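You operate a simulated robot arm through the tools that you are given. There is no shell and no other tool. Be economical: measure what you need, move in short steps, check, and stop when the job is done.

Carry out the task below with a simulated two-armed robot. There is one attempt and no reset: what you move stays moved.

JOB
Work the job card's ball valve open and shut on the table, then stand it on the OUT deck.
Fine: hold its body with one hand while the other moves the lever. Set down upright: what you pick out.

Only the result counts: the job must be done as asked and must still hold three seconds after the hand-in. Knocking over, shifting, dropping, spilling or breaking anything else fails it.

ROBOT AND FRAMES
Two 7-joint arms with two-finger parallel grippers on one trunk, on a base that drives. Base frame: it is fixed to the floor where the robot stands at the start and does not move with it; the origin is under the middle of the robot, x ahead of it, y to its left, z up; the surface under the hand at the start is at about z = 92. Readings come in cm, rad, newtons and seconds.
The left shoulder is at the start at [6, 14.3, 92.6], the right one opposite. With the tool pointing down near the work surface each hand reaches from about 26 to 70 cm from the robot's upright axis, wherever it stands, measured 20 degrees to its own side. Places, roughly: blue valve lever [50, 50, 100]; out deck of the valve rack [60, -40, 90]; red valve lever [50, 10, 100]; top of the long table [50, -180, 90]; yellow valve lever [50, 30, 100]. Payload 1.57 kg a hand.
Tool frame (each hand has its own): the origin (TCP) lies between the finger pads and is the grasp point; the fingertips stand 3 cm ahead of it; z points along the fingers, y is the line along which they close. The gripper opens to 11 cm. The fingers are 2.4 cm wide and 1.2 cm thick; the gripper's body (4.8 by 11.2 cm) begins 7.8 cm behind the TCP.
Orientation is told as [roll, pitch, yaw] about the base's x, y, z axes, in that order, counted from this pose: with the fingers straight down and closing along the base's y, the tool's x points along the base's -x, its y along +y and its z along -z.

CONTROLS
- The arms move only by the tool step_arm. It takes "left_moves", "right_moves" or both (then of equal length, played together; a hand with none holds still); each is text: rows parted by semicolons, each of 7 numbers parted by spaces: the shift along the base's x, y, z in cm, then the turn, a rotation vector about the base's x, y, z in rad, then the opening in per cent of the stroke, from 0 (shut) to 100 (fully open). In form: x y z wx wy wz hand; .... A call has 1 to 8 rows; each row shifts and turns the commanded pose from where the row before left it. Rows are played at 5 a second. More than 5 cm and 0.15 rad between two rows, or a gripper value outside its range, and nothing of the call is played. Where a pose cannot be reached the arm comes as near as it can. A force on the tool above 40 N (or 10 N above the force at the start of the call, whichever is more), or a blocked arm, ends the call early, and 0.2 s more pass. The fingers move at their own pace (about 4.5 cm/s each) and stop on an object; they squeeze with about 22 N. The grip force told is the motor's: it shows also when the fingers shut on nothing. Time passes only in rows, and 0.2 s behind the last, so rows that do not move let the fingers close. It gives the time, the measured TCP pose, the force on the tool (base axes), the opening and the grip force at its end, in the units of the frame above (readings bear some noise), with the torque about the TCP (base axes, N m) and any sound that the robot's microphone picked up.
- Cameras (640 x 400 px; columns grow to the right, rows downward): "scene" is now at [4.34, -1.02, 153.14]; the picture's right is [-0.14, -0.99, 0.00], its down [-0.77, 0.11, -0.63] and it looks along [0.62, -0.09, -0.78] (base axes); focal length 272 px, centre (320, 200). "left" rides on the left gripper at [7, -1.6, -14.1] in its tool frame; the picture's right is [0.23, 0.97, 0.00], its down [-0.86, 0.20, -0.48] and it looks along [-0.47, 0.11, 0.88] (tool axes); focal length 222 px, centre (320, 200). "right" rides on the right gripper at [7, 1.6, -14.1] in its tool frame; the picture's right is [-0.23, 0.97, 0.00], its down [-0.86, -0.20, -0.48] and it looks along [-0.47, -0.11, 0.88] (tool axes); focal length 222 px, centre (320, 200). There is no depth. A picture from a camera that has moved, and an enlarged one, comes with that camera's place and axes in the base frame and with its lens.
- grab_frame(camera): a new picture of that camera. It takes no simulated time.
- lift_body(by): slides the trunk up (or, below 0, down) by that many cm; the arms and the scene camera ride with it, the base frame stays. It gives what a move gives, with no picture.
- steer(legs): drives the robot by 1 to 6 legs, each [ahead, left, turn to the left] in cm, cm and rad, along the robot's own axes; the way and the turn of a leg run together, so that a leg with both is an arc; at most 150 cm and 3.142 rad a leg. The arms and the cameras ride along, it lands a little off, and it stops where it bumps. It gives what a move gives.
- pan_tilt(pan, tilt): turns the head with the scene camera to pan (to the left, within 1.501 rad either way) and tilt (down, from -0.506 to 1.204), counted from straight ahead of the robot. It gives what a move gives.
- close_up(camera, box): a new picture of the part [left, top, right, bottom] of that camera's present view, enlarged. It takes no simulated time.
- sign_off(): hands the job in; it is judged then, once.

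Go step by step. Nothing tells you exact positions but the pictures and the camera data: compare them with the known pose of the tool, close in by small moves and look again before you grip or let go. The budget is 120 turns and 92 pictures, counting those below and the enlarged ones. Unless the task says otherwise, let go and move clear before handing in, and close with one line.

The tools are called after "Call:" as name(argument=value, ...) on one line, values as JSON. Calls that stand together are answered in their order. step_arm: Moves the arms, as the interface text tells. Its arguments: {"type":"object","properties":{"left_moves":{"type":"string"},"right_moves":{"type":"string"}},"required":[]} The other tools are called the same way: lift_body (by) slides the trunk up or down; steer (legs) drives the base; pan_tilt (pan, tilt) turns the head that bears the scene camera; grab_frame (camera) takes a picture; close_up (camera, box) takes an enlarged picture of a part of a camera's view; sign_off () hands the job in.

At the start:

```text
time_s: 0.0
left_tcp_pos: [32.97, 32.21, 99.84]
left_tool_rot: [0.0, 0.001, 0.0]
left_wrist_force: [0.3, -0.3, -0.9]
left_wrist_torque: [-0.02, -0.02, -0.02]
left_opening: 11.01
left_finger_force: 0.0
right_tcp_pos: [39.01, 0.07, 100.04]
right_tool_rot: [0.002, 0.002, 0.0]
right_wrist_force: [1.2, -0.4, -0.1]
right_wrist_torque: [0.02, 0.01, -0.01]
right_opening: 11.0
right_finger_force: 0.0
trunk travel left (down, up): [-52.5, 6.5]
robot x, y, heading: [0.18, -0.05, 0.002]
head pan, tilt: [-0.14, 0.895]
```

scene: 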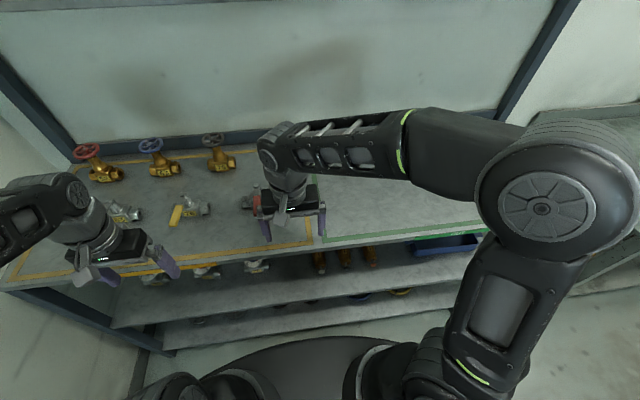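
right: 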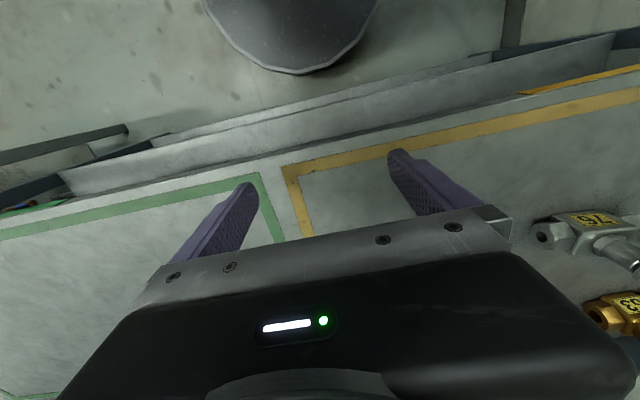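
left: 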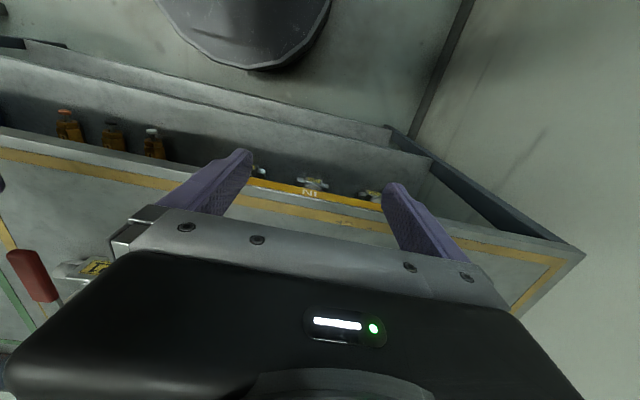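

I see a rack with numbered valves on the left, a green-marked OUT deck on the right, and more valves on lower shelves. The job card isn't visible yet, so I'll look around for it.

Call:
close_up(camera="scene", box=[60, 120, 340, 295])

Call:
pan_tilt(pan=-1.3, tilt=0.5)

Call:
grab_frame(camera="scene")

```text
2.29 times, centred on (200, 208) of scene
camera zoom: at [4.34, -1.02, 153.14], right [-0.14, -0.99, 0.0], down [-0.77, 0.11, -0.63], along [0.62, -0.09, -0.78], focal length 622 px, centre (594, 183)
```

zoom: 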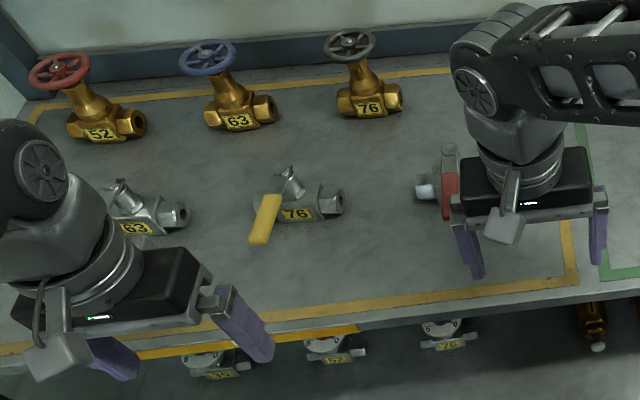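

```text
time_s: 1.4
left_tcp_pos: [32.82, 32.27, 99.91]
left_tool_rot: [0.0, -0.001, 0.0]
left_wrist_force: [-0.3, 0.5, -0.2]
left_wrist_torque: [0.01, -0.02, 0.0]
left_opening: 11.0
left_finger_force: 0.0
right_tcp_pos: [38.99, 0.08, 99.94]
right_tool_rot: [0.002, 0.0, 0.0]
right_wrist_force: [0.3, -0.4, 0.7]
right_wrist_torque: [0.02, 0.01, -0.01]
right_opening: 10.99
right_finger_force: 0.1
trunk travel left (down, up): [-52.5, 6.5]
robot x, y, heading: [0.22, 0.11, -0.0]
head pan, tilt: [-1.3, 0.499]
```

```text
87 pictures are left
camera scene: at [-0.73, -8.73, 156.49], right [-0.96, -0.27, 0.0], down [-0.13, 0.46, -0.88], along [0.24, -0.85, -0.48], focal length 272 px, centre (320, 200)
```

scene: 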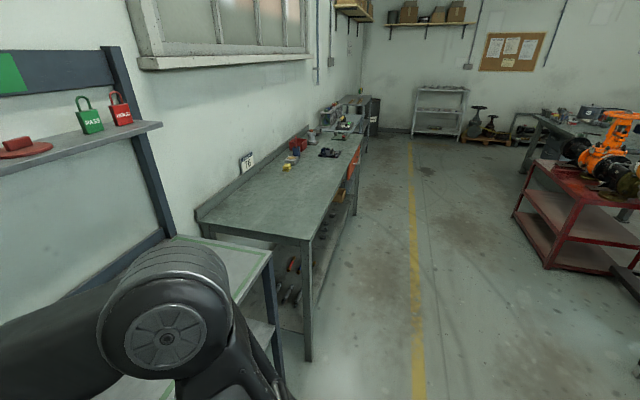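

A card-like sign stands on the long table; I'll zoom in.

Call:
close_up(camera="scene", box=[220, 135, 284, 175])

Call:
close_up(camera="scene", box=[270, 90, 400, 170])

Call:
pan_tilt(pan=-0.2, tilt=0.3)

Call:
grab_frame(camera="scene")

```text
10.00 times, centred on (252, 155) of scene
camera zoom: at [-0.73, -8.73, 156.49], right [-0.96, -0.27, 0.0], down [-0.13, 0.46, -0.88], along [0.24, -0.85, -0.48], focal length 2723 px, centre (1000, 650)
```

zoom: 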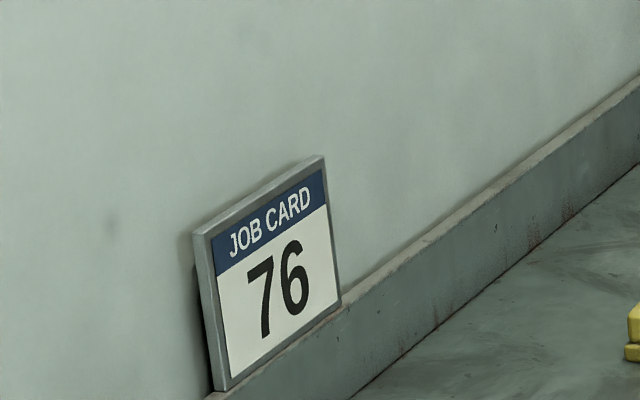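

```text
4.92 times, centred on (335, 130) of scene
camera zoom: at [-0.73, -8.73, 156.49], right [-0.96, -0.27, 0.0], down [-0.13, 0.46, -0.88], along [0.24, -0.85, -0.48], focal length 1341 px, centre (246, 545)
```

zoom: 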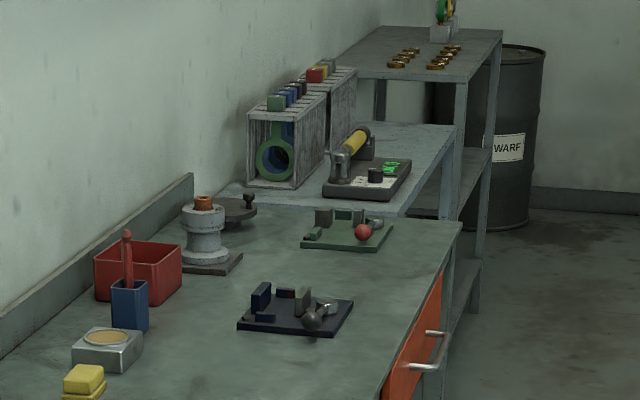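

```text
time_s: 2.7
left_tcp_pos: [32.93, 32.33, 99.93]
left_tool_rot: [0.0, -0.002, 0.0]
left_wrist_force: [0.1, 0.7, -0.2]
left_wrist_torque: [0.03, 0.01, 0.01]
left_opening: 10.99
left_finger_force: 0.2
right_tcp_pos: [39.14, 0.0, 100.01]
right_tool_rot: [0.0, -0.001, 0.0]
right_wrist_force: [1.6, -0.1, 0.4]
right_wrist_torque: [-0.01, 0.0, 0.02]
right_opening: 10.98
right_finger_force: 0.0
trunk travel left (down, up): [-52.5, 6.5]
robot x, y, heading: [0.11, -0.41, -0.004]
head pan, tilt: [-0.201, 0.3]
```

```text
84 pictures are left
camera scene: at [5.98, -1.83, 158.33], right [-0.2, -0.98, 0.0], down [-0.29, 0.06, -0.96], along [0.94, -0.19, -0.3], focal length 272 px, centre (320, 200)
```

scene: 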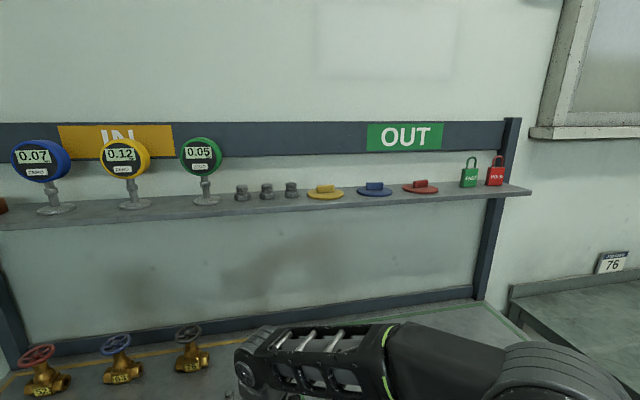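

The job card reads 76; the yellow-lever silver ball valve bears 76. I'll check it and its neighbours more closely.

Call:
pan_tilt(pan=0.5, tilt=0.85)

Call:
grab_frame(camera="scene")

Call:
close_up(camera="scene", box=[240, 110, 480, 260])

```text
time_s: 3.8
left_tcp_pos: [32.9, 32.33, 99.99]
left_tool_rot: [0.0, 0.001, 0.0]
left_wrist_force: [0.0, -0.4, -0.2]
left_wrist_torque: [0.01, -0.01, 0.03]
left_opening: 11.0
left_finger_force: 0.1
right_tcp_pos: [38.98, 0.01, 100.03]
right_tool_rot: [0.001, 0.0, 0.0]
right_wrist_force: [-0.5, 0.6, -0.1]
right_wrist_torque: [0.01, -0.01, 0.03]
right_opening: 10.98
right_finger_force: 0.0
trunk travel left (down, up): [-52.5, 6.5]
robot x, y, heading: [-0.16, 0.2, -0.001]
head pan, tilt: [0.499, 0.85]
```

```text
83 pictures are left
camera scene: at [3.7, 3.77, 153.49], right [0.48, -0.88, 0.0], down [-0.66, -0.36, -0.66], along [0.58, 0.32, -0.75], focal length 272 px, centre (320, 200)
```

scene: 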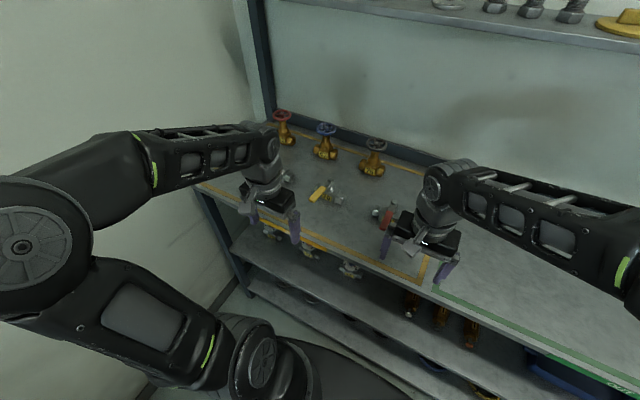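

```text
2.67 times, centred on (360, 185) of scene
camera zoom: at [3.7, 3.77, 153.49], right [0.48, -0.88, 0.0], down [-0.66, -0.36, -0.66], along [0.58, 0.32, -0.75], focal length 726 px, centre (213, 240)
```

zoom: 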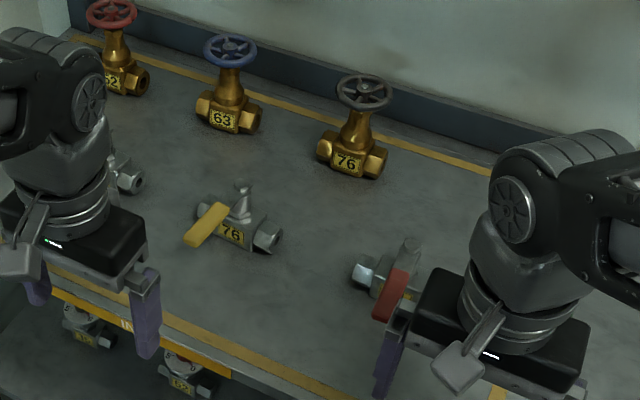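

Same valve from a closer crop, plus the lower shelf.

Call:
close_up(camera="scene", box=[296, 165, 360, 205])

Call:
close_up(camera="scene", box=[250, 215, 370, 290])

Call:
step_arm(left_moves="-2 2 5 0 0 0 100;-1 3 5 0 0 0 100;0 3 3 0 0 0 100;0 0 0 0 0 0 100", right_moves="-2 -4 3 0 0 0 100;-2 -4 0 0 0 0 100;0 -4 0 0 0 0 100;0 -4 0 0 0 0 100")

Call:
grab_frame(camera="scene")

```text
10.00 times, centred on (328, 185) of scene
camera zoom: at [3.7, 3.77, 153.49], right [0.48, -0.88, 0.0], down [-0.66, -0.36, -0.66], along [0.58, 0.32, -0.75], focal length 2723 px, centre (240, 350)
```

zoom: 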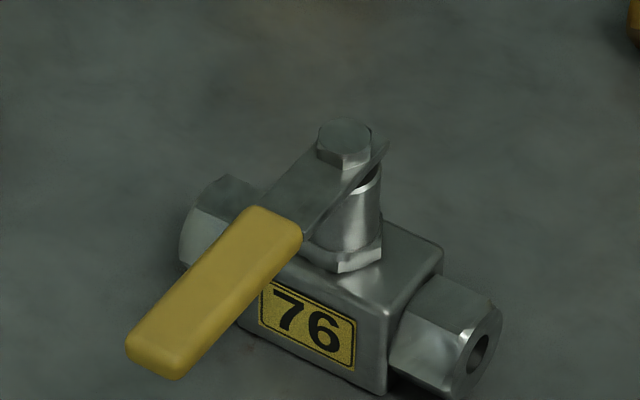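

```text
5.33 times, centred on (310, 252) of scene
camera zoom: at [3.7, 3.77, 153.49], right [0.48, -0.88, 0.0], down [-0.66, -0.36, -0.66], along [0.58, 0.32, -0.75], focal length 1452 px, centre (373, -80)
```

zoom: 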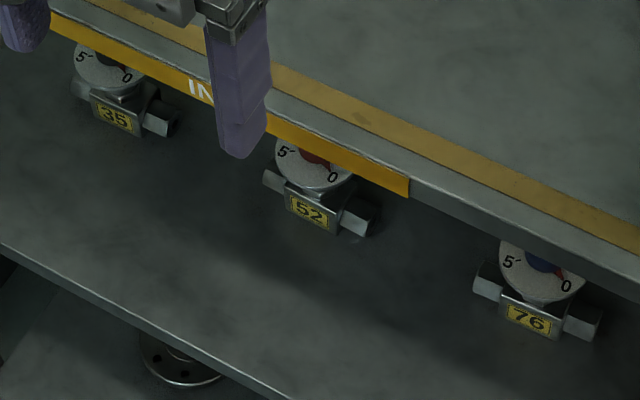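

```text
refused: row 1 steps farther than a row can; nothing moved
```

```text
79 pictures are left
camera scene: at [3.7, 3.77, 153.49], right [0.48, -0.88, 0.0], down [-0.66, -0.36, -0.66], along [0.58, 0.32, -0.75], focal length 272 px, centre (320, 200)
```

scene: 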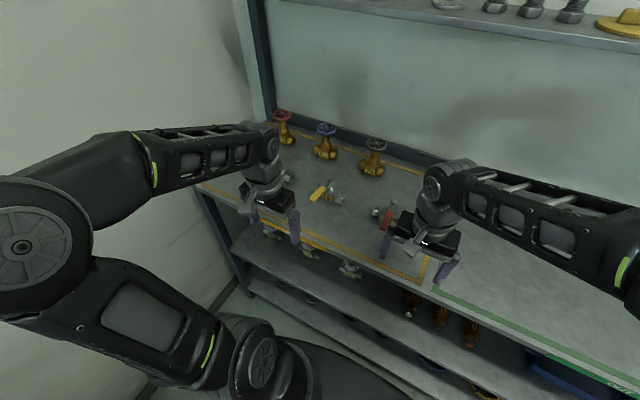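

Target confirmed: silver ball valve 76, yellow lever pointing at me (across the pipe, so shut), centred near (54, 28), pipe along y. I'll clear the right hand and bring the left above, turned a quarter so that it closes along x.

Call:
step_arm(left_moves="0 0 4 0 0 0.14 100;0 0 4 0 0 0.14 100;2 0 3 0 0 0.14 100;2 0 2 0 0 0.14 100;2 0 0 0 0 0.14 100;2 0 0 0 0 0.14 100;2 0 0 0 0 0.14 100;2 0 0 0 0 0.14 100", right_moves="-1 -3 3 0 0 0 100;-2 -4 0 0 0 0 100;0 -4 0 0 0 0 100;0 -4 0 0 0 0 100;0 -4 0 0 0 0 100;0 -4 0 0 0 0 100;0 0 0 0 0 0 100;0 0 0 0 0 0 100")

Call:
step_arm(left_moves="0 0 0 0 0 0.14 100;0 0 0 0 0 0.14 100;0 0 0 0 0 0.14 100;0 0 0 0 0 0.03 100;0 0 0 0 0 0 100")

Call:
grab_frame(camera="left")

Call:
grab_frame(camera="scene")

```text
time_s: 5.6
left_tcp_pos: [43.62, 32.26, 112.31]
left_tool_rot: [-0.003, -0.004, 0.981]
left_wrist_force: [-0.6, 0.5, -0.6]
left_wrist_torque: [0.0, 0.04, -0.02]
left_opening: 11.01
left_finger_force: 0.0
left hand out of reach, approached as far as the arm can: row 4, 7, 8
right_tcp_pos: [35.86, -23.07, 102.95]
right_tool_rot: [0.001, 0.0, -0.001]
right_wrist_force: [-0.7, -0.3, 0.0]
right_wrist_torque: [0.02, 0.0, 0.0]
right_opening: 11.0
right_finger_force: 0.0
trunk travel left (down, up): [-52.5, 6.5]
robot x, y, heading: [-0.03, -0.11, -0.004]
head pan, tilt: [0.499, 0.85]
```

```text
time_s: 6.8
left_tcp_pos: [43.79, 32.15, 112.1]
left_tool_rot: [-0.004, -0.006, 1.43]
left_wrist_force: [-0.2, 1.2, 0.5]
left_wrist_torque: [0.02, 0.03, -0.02]
left_opening: 11.01
left_finger_force: 0.0
right_tcp_pos: [36.03, -22.98, 103.0]
right_tool_rot: [-0.001, 0.0, 0.0]
right_wrist_force: [-0.6, 0.0, 0.2]
right_wrist_torque: [0.02, -0.05, -0.04]
right_opening: 11.01
right_finger_force: 0.1
trunk travel left (down, up): [-52.5, 6.5]
robot x, y, heading: [0.22, 0.08, -0.003]
head pan, tilt: [0.499, 0.85]
```

```text
78 pictures are left
camera left: at [44.24, 25.03, 126.36], right [-1.0, -0.09, 0.0], down [-0.08, 0.87, 0.48], along [-0.04, 0.48, -0.88], focal length 222 px, centre (320, 200)
```

left: 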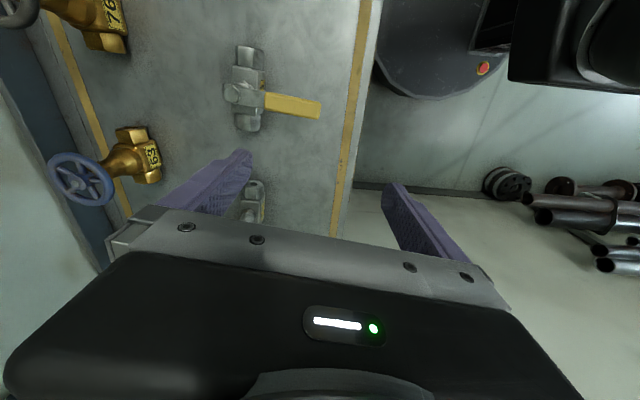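

```text
77 pictures are left
camera scene: at [3.7, 3.76, 153.49], right [0.48, -0.88, 0.0], down [-0.66, -0.36, -0.66], along [0.58, 0.32, -0.75], focal length 272 px, centre (320, 200)
```

scene: 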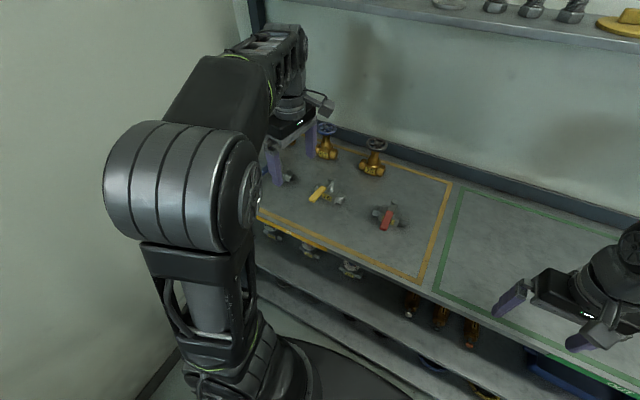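

The hold for working can't share the body with the lever, so for carrying I'll grip along the pipe, on its two end faces (about 9.7 cm apart, centre ≈ (53.5, 27.5)). Turning the left hand back and moving it above the valve.

Call:
step_arm(left_moves="0 0 0 0 0 -0.14 100;0 0 0 0 0 -0.14 100;0 0 0 0 0 -0.14 100;0 0 0 0 0 -0.14 100;0 0 0 0 0 -0.14 100;0 0 0 0 0 -0.14 100;0 0 0 0 0 -0.14 100;0 0 0 0 0 -0.14 100")

Call:
step_arm(left_moves="1 -1 -1 0 0 -0.14 100;2 -1 -1 0 0 -0.14 100;2 -1 -1 0 0 -0.03 100;2 -1 0 0 0 0 100;1.5 -0.5 0 0 0 0 100;0 0 0 0 0 0 100")

Call:
grab_frame(camera="left")

Call:
grab_frame(camera="scene")

```text
time_s: 8.6
left_tcp_pos: [43.74, 32.24, 112.07]
left_tool_rot: [-0.004, -0.003, 0.307]
left_wrist_force: [-0.1, 0.0, -0.1]
left_wrist_torque: [0.01, 0.01, 0.01]
left_opening: 10.99
left_finger_force: 0.2
right_tcp_pos: [35.91, -22.99, 103.04]
right_tool_rot: [0.001, -0.001, -0.001]
right_wrist_force: [-0.6, 0.0, 0.1]
right_wrist_torque: [0.01, 0.04, 0.0]
right_opening: 11.01
right_finger_force: 0.0
trunk travel left (down, up): [-52.5, 6.5]
robot x, y, heading: [-0.35, 0.01, 0.001]
head pan, tilt: [0.499, 0.85]
```

```text
time_s: 10.0
left_tcp_pos: [52.27, 27.82, 109.04]
left_tool_rot: [-0.005, -0.004, -0.002]
left_wrist_force: [-0.2, -0.1, 0.1]
left_wrist_torque: [0.0, -0.01, 0.02]
left_opening: 10.99
left_finger_force: 0.1
right_tcp_pos: [35.88, -23.06, 102.95]
right_tool_rot: [-0.001, 0.001, 0.001]
right_wrist_force: [-0.4, -0.3, 0.9]
right_wrist_torque: [0.02, 0.03, 0.03]
right_opening: 10.97
right_finger_force: 0.0
trunk travel left (down, up): [-52.5, 6.5]
robot x, y, heading: [0.06, -0.09, -0.002]
head pan, tilt: [0.499, 0.85]
```

```text
76 pictures are left
camera left: at [45.15, 26.24, 123.22], right [-0.23, 0.97, 0.0], down [0.85, 0.2, 0.48], along [0.47, 0.1, -0.88], focal length 222 px, centre (320, 200)
```

left: 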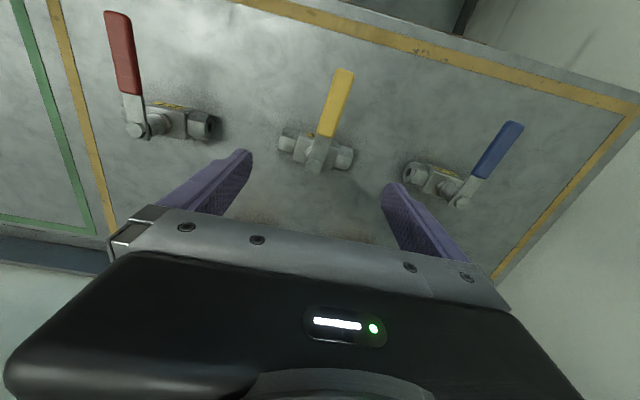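

```text
75 pictures are left
camera scene: at [3.67, 3.77, 153.49], right [0.48, -0.88, 0.0], down [-0.66, -0.36, -0.66], along [0.58, 0.32, -0.75], focal length 272 px, centre (320, 200)
```

scene: 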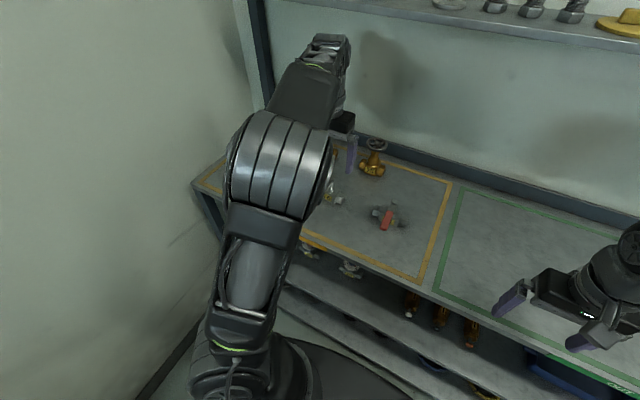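

Zooming the wrist view to measure the valve.

Call:
close_up(camera="left", box=[256, 60, 384, 190])

```text
3.08 times, centred on (320, 125) of left
camera zoom: at [45.15, 26.24, 123.22], right [-0.23, 0.97, 0.0], down [0.85, 0.2, 0.48], along [0.47, 0.1, -0.88], focal length 684 px, centre (320, 431)
```

zoom: 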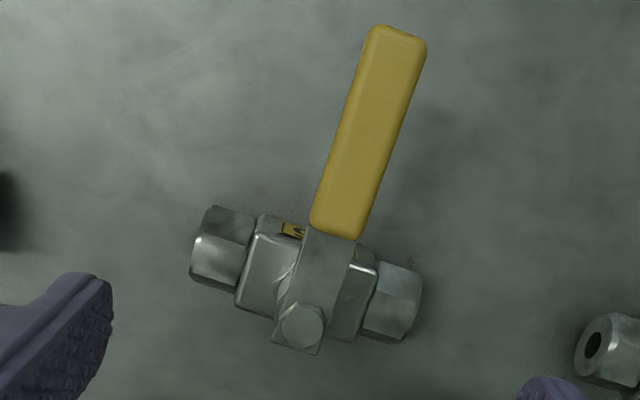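

Pipe ends are at about (53.2, 22.8) and (53.8, 32.2), axis at z≈94, yaw about −0.06; deck at ≈92. Aligning and descending partway.

Call:
step_arm(left_moves="0.6 -0.1 0 0 0 -0.06 100;0.6 -0.2 -2 0 0 0 100;0 0 -2 0 0 0 100;0 0 -2 0 0 0 100;0 0 0 0 0 0 100")

Call:
close_up(camera="left", box=[150, 60, 490, 272])

```text
time_s: 11.2
left_tcp_pos: [53.23, 27.68, 103.22]
left_tool_rot: [-0.004, -0.007, -0.061]
left_wrist_force: [0.0, -0.1, -0.6]
left_wrist_torque: [-0.01, -0.01, 0.01]
left_opening: 11.0
left_finger_force: 0.1
right_tcp_pos: [35.91, -23.04, 102.93]
right_tool_rot: [0.0, 0.0, 0.0]
right_wrist_force: [0.8, 0.4, 0.2]
right_wrist_torque: [-0.03, 0.02, -0.01]
right_opening: 11.0
right_finger_force: 0.1
trunk travel left (down, up): [-52.5, 6.5]
robot x, y, heading: [-0.03, 0.03, 0.001]
head pan, tilt: [0.499, 0.85]
```

```text
1.88 times, centred on (320, 166) of left
camera zoom: at [46.11, 26.55, 117.38], right [-0.17, 0.99, -0.01], down [0.86, 0.15, 0.48], along [0.48, 0.08, -0.88], focal length 418 px, centre (320, 264)
```

zoom: 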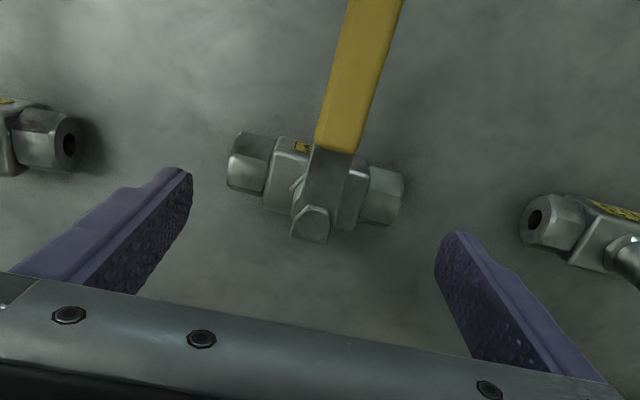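

Well centred; small correction and further down, checking before the fingers pass the pipe ends.

Call:
step_arm(left_moves="0.4 -0.05 -2 0 0 0.03 100;0 0 -2 0 0 0 100;0 0 -1 0 0 0 100;0 0 0 0 0 0 100")

Call:
close_up(camera="left", box=[150, 60, 490, 272])

```text
time_s: 12.2
left_tcp_pos: [53.63, 26.44, 99.7]
left_tool_rot: [-0.005, -0.007, -0.031]
left_wrist_force: [-0.4, 0.2, -0.3]
left_wrist_torque: [-0.02, -0.02, -0.01]
left_opening: 10.98
left_finger_force: 0.0
left hand out of reach, approached as far as the arm can: row 1, 2, 3
right_tcp_pos: [36.01, -23.02, 102.91]
right_tool_rot: [0.002, 0.0, -0.001]
right_wrist_force: [-0.3, 0.1, -0.7]
right_wrist_torque: [0.0, 0.02, 0.02]
right_opening: 11.01
right_finger_force: 0.0
trunk travel left (down, up): [-52.5, 6.5]
robot x, y, heading: [-0.22, -0.16, 0.002]
head pan, tilt: [0.499, 0.85]
```

```text
1.88 times, centred on (320, 166) of left
camera zoom: at [46.49, 25.11, 113.95], right [-0.2, 0.98, 0.0], down [0.86, 0.17, 0.48], along [0.47, 0.09, -0.88], focal length 418 px, centre (320, 264)
```

zoom: 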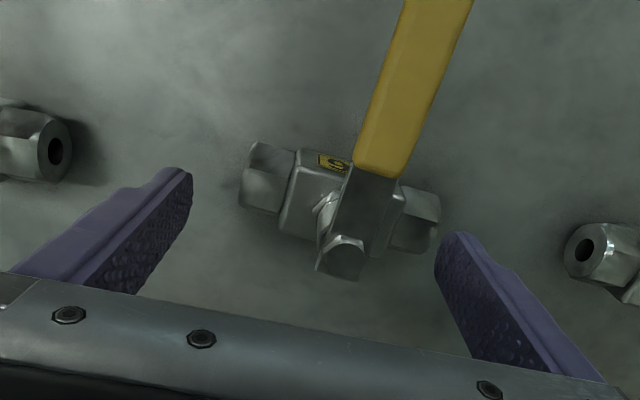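

The arm is at its reach limit and drifted in y. I'll lift, pull back, drive ahead 8 cm, then retry.

Call:
step_arm(left_moves="0 0 4 0 0 0 100;0 0 4 0 0 0 100;-4 0 0 0 0 0 100;-4 0 0 0 0 0 100;0 0 0 0 0 0 100", right_moves="-2 0 4 0 0 0 100;-2 0 4 0 0 0 100;-2 0 0 0 0 0 100;0 0 0 0 0 0 100;0 0 0 0 0 0 100")

Call:
steer(legs=[[9, 0, 0]])

Call:
grab_frame(camera="left")

```text
time_s: 13.4
left_tcp_pos: [45.61, 26.41, 107.78]
left_tool_rot: [-0.004, -0.003, -0.029]
left_wrist_force: [0.5, 0.6, 0.3]
left_wrist_torque: [0.0, 0.01, -0.03]
left_opening: 11.01
left_finger_force: 0.1
right_tcp_pos: [30.17, -22.95, 110.7]
right_tool_rot: [0.0, -0.001, 0.0]
right_wrist_force: [0.3, 0.1, 0.1]
right_wrist_torque: [0.01, 0.01, 0.02]
right_opening: 11.01
right_finger_force: 0.0
right hand out of reach, approached as far as the arm can: row 2
trunk travel left (down, up): [-52.5, 6.5]
robot x, y, heading: [-0.49, -0.13, -0.003]
head pan, tilt: [0.499, 0.85]
```

```text
time_s: 14.6
left_tcp_pos: [53.83, 26.42, 107.88]
left_tool_rot: [-0.005, -0.006, -0.03]
left_wrist_force: [-0.7, 0.6, 0.2]
left_wrist_torque: [0.05, -0.02, 0.01]
left_opening: 10.98
left_finger_force: 0.1
right_tcp_pos: [38.39, -22.91, 110.87]
right_tool_rot: [0.001, -0.002, -0.003]
right_wrist_force: [0.6, 0.0, 0.4]
right_wrist_torque: [0.05, -0.01, 0.0]
right_opening: 11.0
right_finger_force: 0.2
trunk travel left (down, up): [-52.5, 6.5]
robot x, y, heading: [8.26, -0.11, -0.004]
head pan, tilt: [0.499, 0.85]
stopped in leg 1: the robot was blocked; the commanded pose is now the measured one
```

```text
71 pictures are left
camera left: at [46.66, 25.06, 122.15], right [-0.2, 0.98, 0.0], down [0.86, 0.17, 0.48], along [0.47, 0.09, -0.88], focal length 222 px, centre (320, 200)
```

left: 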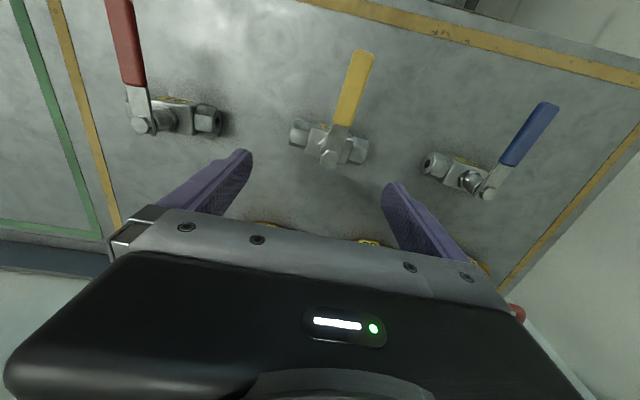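

Blocked slightly short but the valve hasn't moved. Now shifting over it and descending in stages.

Call:
step_arm(left_moves="-0.2 1.15 0 0 0 0 100;0 0 -3 0 0 0 100;0 0 -3 0 0 0 100;0 0 -2.3 0 0 0 100;0 0 0 0 0 0 100")

Call:
close_up(camera="left", box=[150, 60, 490, 272])

```text
time_s: 15.8
left_tcp_pos: [53.57, 27.49, 99.5]
left_tool_rot: [-0.003, -0.006, -0.031]
left_wrist_force: [-0.3, 1.1, -0.7]
left_wrist_torque: [0.03, 0.0, -0.03]
left_opening: 11.0
left_finger_force: 0.2
right_tcp_pos: [38.37, -22.98, 110.78]
right_tool_rot: [0.001, -0.002, -0.002]
right_wrist_force: [0.2, 0.4, 0.7]
right_wrist_torque: [0.0, 0.03, -0.03]
right_opening: 10.98
right_finger_force: 0.1
trunk travel left (down, up): [-52.5, 6.5]
robot x, y, heading: [8.46, -0.12, -0.001]
head pan, tilt: [0.499, 0.85]
```

```text
1.88 times, centred on (320, 166) of left
camera zoom: at [46.52, 26.17, 113.69], right [-0.2, 0.98, 0.0], down [0.86, 0.17, 0.48], along [0.47, 0.09, -0.88], focal length 418 px, centre (320, 264)
```

zoom: 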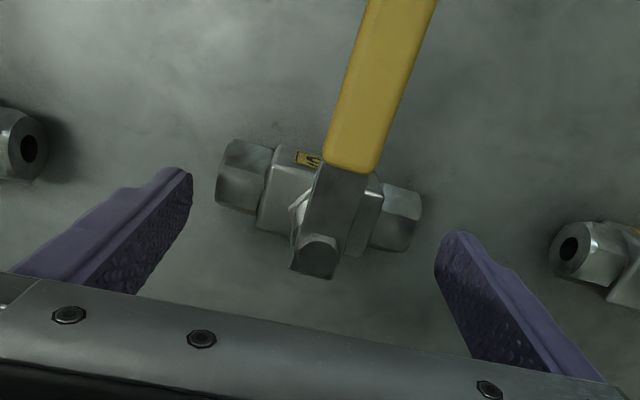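

Centred within about a millimetre. Descending to grasp height.

Call:
step_arm(left_moves="-0.1 0 -1 0 0 0 100;0 0 -1 0 0 0 100;0 0 -1 0 0 0 100;0 0 -0.6 0 0 0 100;0 0 0 0 0 0 100")

Call:
close_up(camera="left", box=[150, 60, 490, 272])

```text
time_s: 17.0
left_tcp_pos: [53.64, 27.51, 95.98]
left_tool_rot: [-0.003, -0.006, -0.032]
left_wrist_force: [0.3, -0.1, 0.1]
left_wrist_torque: [0.01, 0.0, 0.0]
left_opening: 11.01
left_finger_force: 0.1
right_tcp_pos: [38.27, -22.89, 110.74]
right_tool_rot: [0.0, 0.002, -0.001]
right_wrist_force: [0.4, 0.1, 0.1]
right_wrist_torque: [0.02, 0.0, 0.0]
right_opening: 11.01
right_finger_force: 0.2
trunk travel left (down, up): [-52.5, 6.5]
robot x, y, heading: [8.72, -0.22, -0.001]
head pan, tilt: [0.499, 0.85]
```

```text
1.88 times, centred on (320, 166) of left
camera zoom: at [46.48, 26.19, 110.22], right [-0.2, 0.98, 0.0], down [0.86, 0.17, 0.48], along [0.47, 0.09, -0.88], focal length 418 px, centre (320, 264)
```

zoom: 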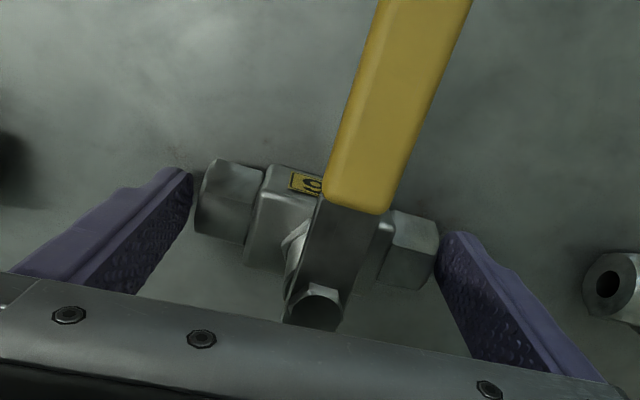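

Fingers straddle the pipe ends; a nudge 0.4 cm back centres them, then close.

Call:
step_arm(left_moves="-0.4 0 0 0 0 0 100;0 0 0 0 0 0 80;0 0 0 0 0 0 40;0 0 0 0 0 0 0;0 0 0 0 0 0 0;0 0 0 0 0 0 0")

Call:
close_up(camera="left", box=[150, 60, 490, 272])

```text
time_s: 18.4
left_tcp_pos: [53.31, 27.54, 96.06]
left_tool_rot: [-0.003, -0.005, -0.031]
left_wrist_force: [-1.6, -0.8, -0.3]
left_wrist_torque: [0.1, 0.06, 0.03]
left_opening: 9.71
left_finger_force: 21.9
right_tcp_pos: [38.37, -22.9, 110.78]
right_tool_rot: [0.001, 0.0, -0.003]
right_wrist_force: [0.2, 0.0, 1.0]
right_wrist_torque: [0.0, -0.03, 0.0]
right_opening: 11.01
right_finger_force: 0.2
trunk travel left (down, up): [-52.5, 6.5]
robot x, y, heading: [8.44, 0.19, -0.002]
head pan, tilt: [0.499, 0.85]
```

```text
1.88 times, centred on (320, 166) of left
camera zoom: at [46.11, 26.17, 110.25], right [-0.2, 0.98, 0.0], down [0.86, 0.17, 0.48], along [0.47, 0.09, -0.88], focal length 418 px, centre (320, 264)
```

zoom: 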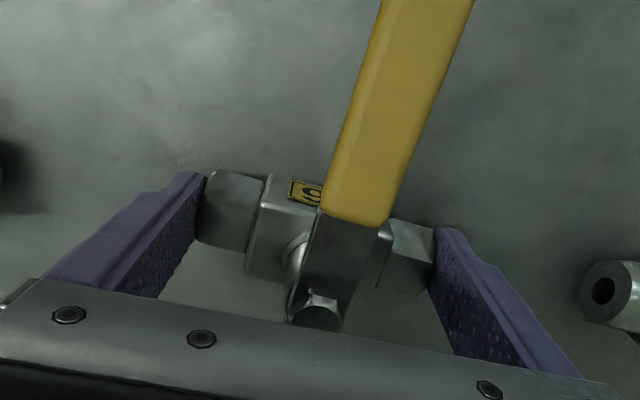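

Gripped at 9.71 cm. Lifting gently and checking.

Call:
step_arm(left_moves="0 0 1 0 0 0 0;0 0 1 0 0 0 0;0 0 2 0 0 0 0;0 0 3 0 0 0 0;0 0 0 0 0 0 0")

Call:
grab_frame(camera="left")

Call:
grab_frame(camera="scene")

```text
time_s: 19.6
left_tcp_pos: [53.2, 27.47, 102.92]
left_tool_rot: [-0.002, -0.005, -0.032]
left_wrist_force: [-0.2, 0.5, -5.1]
left_wrist_torque: [0.0, 0.0, 0.02]
left_opening: 9.66
left_finger_force: 22.0
right_tcp_pos: [38.37, -22.9, 110.74]
right_tool_rot: [-0.002, -0.001, -0.003]
right_wrist_force: [0.0, -0.1, 0.4]
right_wrist_torque: [-0.03, 0.06, 0.02]
right_opening: 11.02
right_finger_force: 0.1
trunk travel left (down, up): [-52.5, 6.5]
robot x, y, heading: [8.32, -0.09, -0.002]
head pan, tilt: [0.499, 0.85]
```

```text
67 pictures are left
camera left: at [46.09, 26.14, 117.16], right [-0.2, 0.98, 0.0], down [0.86, 0.17, 0.48], along [0.47, 0.09, -0.88], focal length 222 px, centre (320, 200)
```

left: 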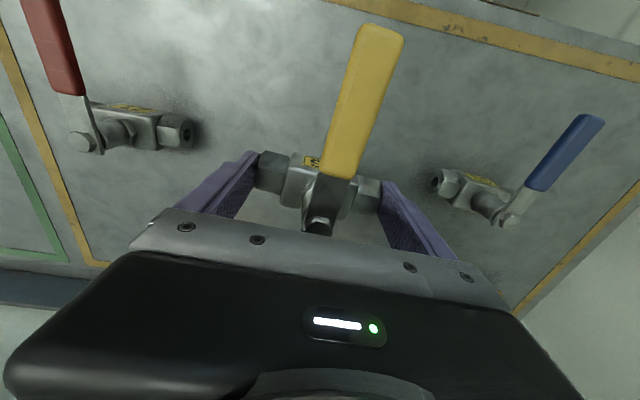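

```text
66 pictures are left
camera scene: at [12.13, 3.8, 153.48], right [0.48, -0.88, 0.0], down [-0.66, -0.36, -0.66], along [0.58, 0.32, -0.75], focal length 272 px, centre (320, 200)
```

scene: 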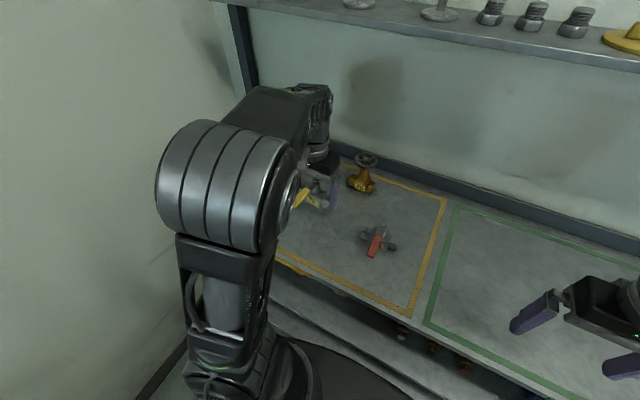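

Held level, about 0.5 kg. Raising and retracting the hand, then backing off from the rack.

Call:
step_arm(left_moves="0 0 3 0 0 0 0;0 0 3 0 0 0 0;-2 0 0 0 0 0 0;-3 0 0 0 0 0 0;-3 0 0 0 0 0 0;-3 0 0 0 0 0 0;0 0 0 0 0 0 0")

Call:
steer(legs=[[-22, 0, 0]])

Call:
pan_tilt(pan=-0.9, tilt=0.7)

Call:
grab_frame(camera="scene")

```text
time_s: 21.2
left_tcp_pos: [42.31, 27.46, 108.82]
left_tool_rot: [-0.006, -0.005, -0.034]
left_wrist_force: [0.0, 0.0, -5.4]
left_wrist_torque: [0.01, 0.01, -0.01]
left_opening: 9.64
left_finger_force: 22.2
right_tcp_pos: [38.53, -22.91, 110.73]
right_tool_rot: [0.001, 0.001, -0.002]
right_wrist_force: [0.1, -0.1, -0.2]
right_wrist_torque: [0.0, -0.01, -0.04]
right_opening: 11.01
right_finger_force: 0.1
trunk travel left (down, up): [-52.5, 6.5]
robot x, y, heading: [8.58, -0.04, -0.003]
head pan, tilt: [0.499, 0.85]
```

```text
time_s: 22.9
left_tcp_pos: [20.28, 27.53, 109.11]
left_tool_rot: [-0.003, -0.005, -0.03]
left_wrist_force: [0.1, -0.9, -5.2]
left_wrist_torque: [-0.04, -0.06, 0.0]
left_opening: 9.64
left_finger_force: 22.4
right_tcp_pos: [16.66, -22.81, 110.7]
right_tool_rot: [0.002, 0.001, 0.002]
right_wrist_force: [-0.1, 0.0, -0.8]
right_wrist_torque: [-0.01, -0.02, 0.03]
right_opening: 11.0
right_finger_force: 0.0
trunk travel left (down, up): [-52.5, 6.5]
robot x, y, heading: [-13.41, -0.03, 0.005]
head pan, tilt: [0.499, 0.85]
```

```text
time_s: 24.4
left_tcp_pos: [20.31, 27.39, 108.95]
left_tool_rot: [-0.003, -0.006, -0.03]
left_wrist_force: [-1.1, 0.3, -5.1]
left_wrist_torque: [0.03, -0.01, -0.01]
left_opening: 9.62
left_finger_force: 21.9
right_tcp_pos: [16.76, -22.81, 110.66]
right_tool_rot: [0.001, 0.0, 0.001]
right_wrist_force: [0.0, -0.4, 0.5]
right_wrist_torque: [-0.03, -0.03, 0.01]
right_opening: 10.98
right_finger_force: 0.0
trunk travel left (down, up): [-52.5, 6.5]
robot x, y, heading: [-13.59, -0.08, 0.001]
head pan, tilt: [-0.901, 0.7]
```

```text
65 pictures are left
camera scene: at [-11.29, -6.6, 154.71], right [-0.78, -0.62, 0.0], down [-0.4, 0.5, -0.76], along [0.48, -0.6, -0.64], focal length 272 px, centre (320, 200)
```

scene: 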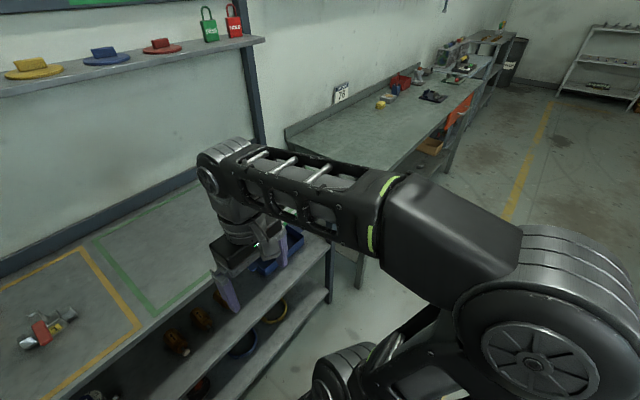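

Path along the front looks clear. Strafing right to face the empty part of the long table.

Call:
steer(legs=[[0, -135, 0]])

Call:
pan_tilt(pan=0, tilt=0.75)

Call:
grab_frame(camera="scene")

```text
time_s: 31.2
left_tcp_pos: [20.67, -107.17, 109.01]
left_tool_rot: [-0.003, -0.006, -0.026]
left_wrist_force: [-0.5, -0.9, -5.6]
left_wrist_torque: [0.03, 0.0, -0.03]
left_opening: 9.61
left_finger_force: 22.1
right_tcp_pos: [17.22, -157.65, 110.73]
right_tool_rot: [0.0, 0.0, 0.007]
right_wrist_force: [0.0, 0.4, 0.7]
right_wrist_torque: [0.0, -0.02, -0.03]
right_opening: 11.01
right_finger_force: 0.0
trunk travel left (down, up): [-52.5, 6.5]
robot x, y, heading: [-13.05, -134.57, 0.003]
head pan, tilt: [-0.901, 0.7]
```

```text
time_s: 32.4
left_tcp_pos: [20.72, -107.08, 109.01]
left_tool_rot: [-0.004, -0.003, -0.026]
left_wrist_force: [0.8, 0.2, -4.8]
left_wrist_torque: [0.03, 0.02, -0.02]
left_opening: 9.61
left_finger_force: 22.0
right_tcp_pos: [17.19, -157.5, 110.63]
right_tool_rot: [0.0, 0.001, 0.007]
right_wrist_force: [0.7, 0.0, -0.9]
right_wrist_torque: [0.02, 0.04, 0.03]
right_opening: 11.0
right_finger_force: 0.0
trunk travel left (down, up): [-52.5, 6.5]
robot x, y, heading: [-13.17, -135.11, 0.007]
head pan, tilt: [0.0, 0.75]
```

```text
64 pictures are left
camera scene: at [-7.78, -134.75, 154.29], right [0.01, -1.0, 0.0], down [-0.68, 0.0, -0.73], along [0.73, 0.0, -0.68], focal length 272 px, centre (320, 200)
```

scene: 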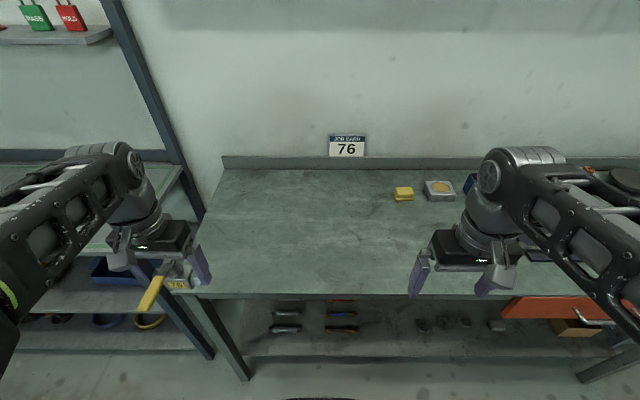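

I face the empty table: front edge x≈25, back ≈80. I'll carry the valve to about (42, −131) and lower it.

Call:
step_arm(left_moves="3 -3 0 0 0 0 0;3 -3 0 0 0 0 0;3 -3 0 0 0 0 0;3 -3 0 0 0 0 0;3 -3 0 0 0 0 0;3 -3 0 0 0 0 0;2 -3 0 0 0 0 0;1.3 -3 0 0 0 0.02 0")

Call:
step_arm(left_moves="0 0 -3 0 0 0 0;0 0 -3 0 0 0 0;0 0 -2.5 0 0 0 0;0 0 -2 0 0 0 0;0 0 0 0 0 0 0")

Call:
grab_frame(camera="scene")

```text
time_s: 34.2
left_tcp_pos: [40.02, -127.15, 108.97]
left_tool_rot: [-0.003, -0.005, -0.025]
left_wrist_force: [0.5, -0.3, -5.0]
left_wrist_torque: [-0.04, 0.04, 0.03]
left_opening: 9.59
left_finger_force: 22.2
left hand out of reach, approached as far as the arm can: row 7, 8
right_tcp_pos: [17.27, -157.58, 110.84]
right_tool_rot: [0.0, -0.001, 0.005]
right_wrist_force: [-0.1, -0.6, -0.1]
right_wrist_torque: [0.0, -0.01, 0.04]
right_opening: 11.01
right_finger_force: 0.1
trunk travel left (down, up): [-52.5, 6.5]
robot x, y, heading: [-12.28, -135.11, 0.011]
head pan, tilt: [0.0, 0.75]
```

```text
time_s: 35.4
left_tcp_pos: [40.17, -127.22, 98.51]
left_tool_rot: [-0.005, -0.005, -0.003]
left_wrist_force: [-0.8, 0.7, -4.9]
left_wrist_torque: [-0.01, 0.03, 0.04]
left_opening: 9.58
left_finger_force: 22.1
right_tcp_pos: [17.3, -157.51, 110.79]
right_tool_rot: [0.002, 0.001, 0.007]
right_wrist_force: [0.0, -0.4, 0.2]
right_wrist_torque: [0.03, -0.02, -0.03]
right_opening: 11.02
right_finger_force: 0.1
trunk travel left (down, up): [-52.5, 6.5]
robot x, y, heading: [-12.64, -135.0, 0.006]
head pan, tilt: [0.0, 0.75]
```

```text
63 pictures are left
camera scene: at [-7.77, -134.77, 154.29], right [0.01, -1.0, 0.0], down [-0.68, 0.0, -0.73], along [0.73, 0.0, -0.68], focal length 272 px, centre (320, 200)
```

scene: 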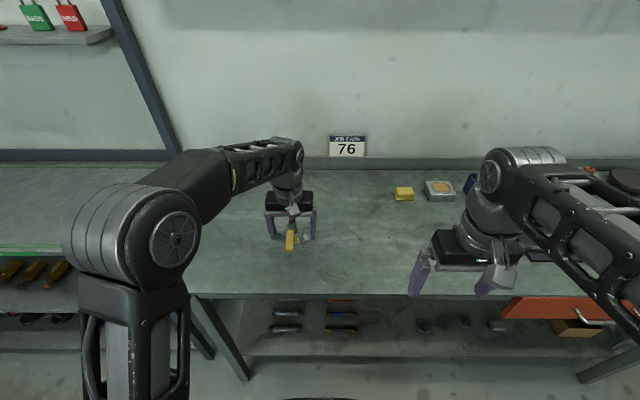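

Lowering slowly till the weight comes off the wrist.

Call:
step_arm(left_moves="0 0 -0.6 0 0 0 0;0 0 -0.5 0 0 0 0;0 0 -0.5 0 0 0 0;0 0 -0.3 0 0 0 0;0 0 0 0 0 0 0")

Call:
close_up(camera="left", box=[150, 60, 490, 272])

```text
time_s: 36.6
left_tcp_pos: [40.04, -127.24, 96.47]
left_tool_rot: [-0.002, -0.005, -0.004]
left_wrist_force: [0.1, 0.3, -4.9]
left_wrist_torque: [0.03, -0.01, 0.02]
left_opening: 9.57
left_finger_force: 21.8
right_tcp_pos: [17.32, -157.46, 110.68]
right_tool_rot: [-0.001, 0.001, 0.007]
right_wrist_force: [-0.9, 0.8, 0.3]
right_wrist_torque: [0.0, 0.02, -0.02]
right_opening: 10.98
right_finger_force: 0.1
trunk travel left (down, up): [-52.5, 6.5]
robot x, y, heading: [-13.07, -134.95, 0.008]
head pan, tilt: [0.0, 0.75]
```

```text
1.88 times, centred on (320, 166) of left
camera zoom: at [32.94, -128.72, 110.8], right [-0.22, 0.97, 0.0], down [0.85, 0.2, 0.48], along [0.47, 0.1, -0.88], focal length 418 px, centre (320, 264)
```

zoom: 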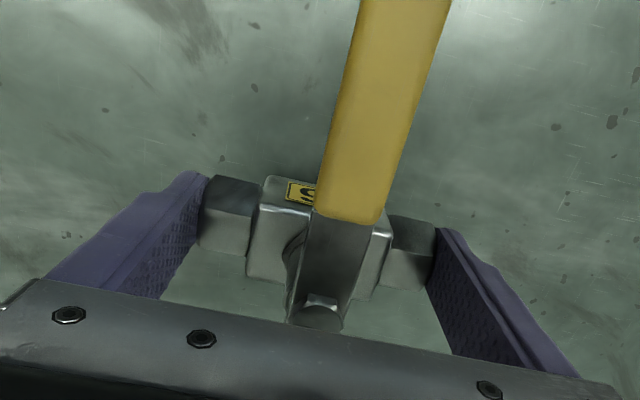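

Still hanging; continuing down in small steps.

Call:
step_arm(left_moves="0 0 -0.3 0 0 0 0;0 0 -0.3 0 0 0 0;0 0 -0.3 0 0 0 0;0 0 0 0 0 0 0")

Call:
step_arm(left_moves="0 0 -0.3 0 0 0 0;0 0 -0.2 0 0 0 0;0 0 0 0 0 0 0")

```text
time_s: 37.6
left_tcp_pos: [40.11, -127.16, 95.62]
left_tool_rot: [-0.004, -0.004, -0.005]
left_wrist_force: [0.3, -0.5, -5.5]
left_wrist_torque: [0.03, -0.01, 0.03]
left_opening: 9.6
left_finger_force: 21.8
right_tcp_pos: [17.32, -157.54, 110.83]
right_tool_rot: [0.0, -0.001, 0.008]
right_wrist_force: [-0.4, 0.1, -0.4]
right_wrist_torque: [0.05, 0.0, 0.0]
right_opening: 10.99
right_finger_force: 0.0
trunk travel left (down, up): [-52.5, 6.5]
robot x, y, heading: [-12.75, -135.05, 0.002]
head pan, tilt: [0.0, 0.75]
```

```text
time_s: 38.4
left_tcp_pos: [40.13, -127.24, 94.99]
left_tool_rot: [-0.004, -0.002, -0.004]
left_wrist_force: [-0.1, 0.4, -5.6]
left_wrist_torque: [-0.03, 0.04, 0.03]
left_opening: 9.59
left_finger_force: 21.7
right_tcp_pos: [17.31, -157.53, 110.76]
right_tool_rot: [0.0, -0.001, 0.008]
right_wrist_force: [0.4, 0.4, -1.1]
right_wrist_torque: [-0.02, 0.02, 0.03]
right_opening: 11.02
right_finger_force: 0.0
trunk travel left (down, up): [-52.5, 6.5]
robot x, y, heading: [-13.01, -135.02, 0.005]
head pan, tilt: [0.0, 0.75]
```

Call:
step_arm(left_moves="0 0 -0.3 0 0 0 0;0 0 -0.3 0 0 0 0;0 0 0 0 0 0 0")

Call:
step_arm(left_moves="0 0 -0.2 0 0 0 0;0 0 0 0 0 0 0")

Call:
step_arm(left_moves="0 0 -0.2 0 0 0 0;0 0 0 0 0 0 0")

```text
time_s: 39.2
left_tcp_pos: [39.97, -127.18, 94.61]
left_tool_rot: [-0.003, -0.002, -0.003]
left_wrist_force: [0.0, -0.7, -4.4]
left_wrist_torque: [0.02, 0.04, -0.02]
left_opening: 9.58
left_finger_force: 22.6
right_tcp_pos: [17.26, -157.57, 110.78]
right_tool_rot: [-0.001, 0.001, 0.006]
right_wrist_force: [-0.5, -0.4, 0.2]
right_wrist_torque: [-0.04, 0.02, 0.03]
right_opening: 10.98
right_finger_force: 0.1
trunk travel left (down, up): [-52.5, 6.5]
robot x, y, heading: [-12.8, -134.55, 0.006]
head pan, tilt: [0.0, 0.75]
```

```text
time_s: 39.8
left_tcp_pos: [40.14, -127.13, 94.35]
left_tool_rot: [-0.003, -0.004, -0.004]
left_wrist_force: [-1.1, 0.2, -5.0]
left_wrist_torque: [-0.01, 0.02, 0.01]
left_opening: 9.56
left_finger_force: 21.9
right_tcp_pos: [17.33, -157.5, 110.74]
right_tool_rot: [-0.001, -0.001, 0.006]
right_wrist_force: [0.0, -0.4, 0.1]
right_wrist_torque: [-0.01, 0.01, 0.01]
right_opening: 10.99
right_finger_force: 0.2
trunk travel left (down, up): [-52.5, 6.5]
robot x, y, heading: [-12.57, -134.38, 0.009]
head pan, tilt: [0.0, 0.75]
```

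```text
time_s: 40.4
left_tcp_pos: [39.96, -127.09, 94.16]
left_tool_rot: [-0.002, -0.003, -0.004]
left_wrist_force: [0.0, -1.3, -4.5]
left_wrist_torque: [0.03, -0.01, -0.02]
left_opening: 9.59
left_finger_force: 21.9
right_tcp_pos: [17.33, -157.36, 110.73]
right_tool_rot: [-0.001, 0.0, 0.007]
right_wrist_force: [-0.6, -0.6, 0.0]
right_wrist_torque: [0.01, -0.02, 0.0]
right_opening: 10.97
right_finger_force: 0.1
trunk travel left (down, up): [-52.5, 6.5]
robot x, y, heading: [-12.68, -134.9, 0.013]
head pan, tilt: [0.0, 0.75]
```

Call:
step_arm(left_moves="0 0 -0.2 0 0 0 0;0 0 0 0 0 0 0")

Call:
step_arm(left_moves="0 0 -0.2 0 0 0 0;0 0 0 0 0 0 0")

Call:
close_up(camera="scene", box=[250, 180, 330, 265])

```text
time_s: 41.0
left_tcp_pos: [39.96, -127.17, 93.9]
left_tool_rot: [-0.003, -0.004, -0.003]
left_wrist_force: [0.6, 0.0, -4.6]
left_wrist_torque: [0.03, -0.03, -0.01]
left_opening: 9.58
left_finger_force: 21.7
right_tcp_pos: [17.39, -157.57, 110.77]
right_tool_rot: [0.001, 0.0, 0.008]
right_wrist_force: [0.5, 0.0, 0.8]
right_wrist_torque: [0.02, 0.02, 0.0]
right_opening: 11.0
right_finger_force: 0.1
trunk travel left (down, up): [-52.5, 6.5]
robot x, y, heading: [-13.09, -134.49, 0.008]
head pan, tilt: [0.0, 0.75]
```

```text
time_s: 41.6
left_tcp_pos: [40.07, -127.1, 93.76]
left_tool_rot: [-0.003, -0.004, -0.004]
left_wrist_force: [0.2, 0.7, -4.9]
left_wrist_torque: [-0.03, 0.0, 0.01]
left_opening: 9.57
left_finger_force: 22.2
right_tcp_pos: [17.34, -157.53, 110.76]
right_tool_rot: [-0.001, 0.001, 0.006]
right_wrist_force: [0.0, -0.6, -0.3]
right_wrist_torque: [0.02, 0.03, -0.01]
right_opening: 11.01
right_finger_force: 0.0
trunk travel left (down, up): [-52.5, 6.5]
robot x, y, heading: [-13.13, -134.79, 0.007]
head pan, tilt: [0.0, 0.75]
```

```text
4.71 times, centred on (290, 222) of scene
camera zoom: at [-7.76, -134.77, 154.29], right [0.01, -1.0, 0.0], down [-0.68, 0.0, -0.73], along [0.73, 0.0, -0.68], focal length 1282 px, centre (461, 94)
```

zoom: 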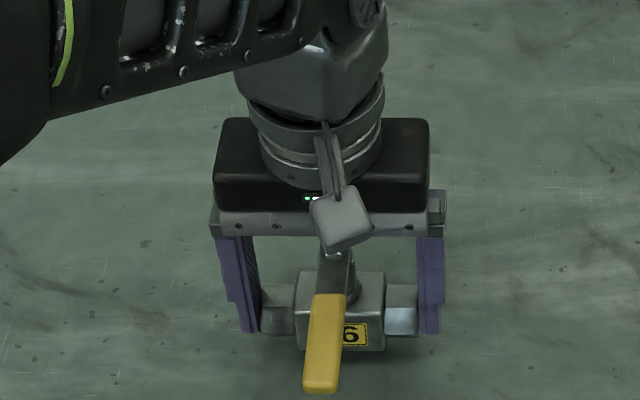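

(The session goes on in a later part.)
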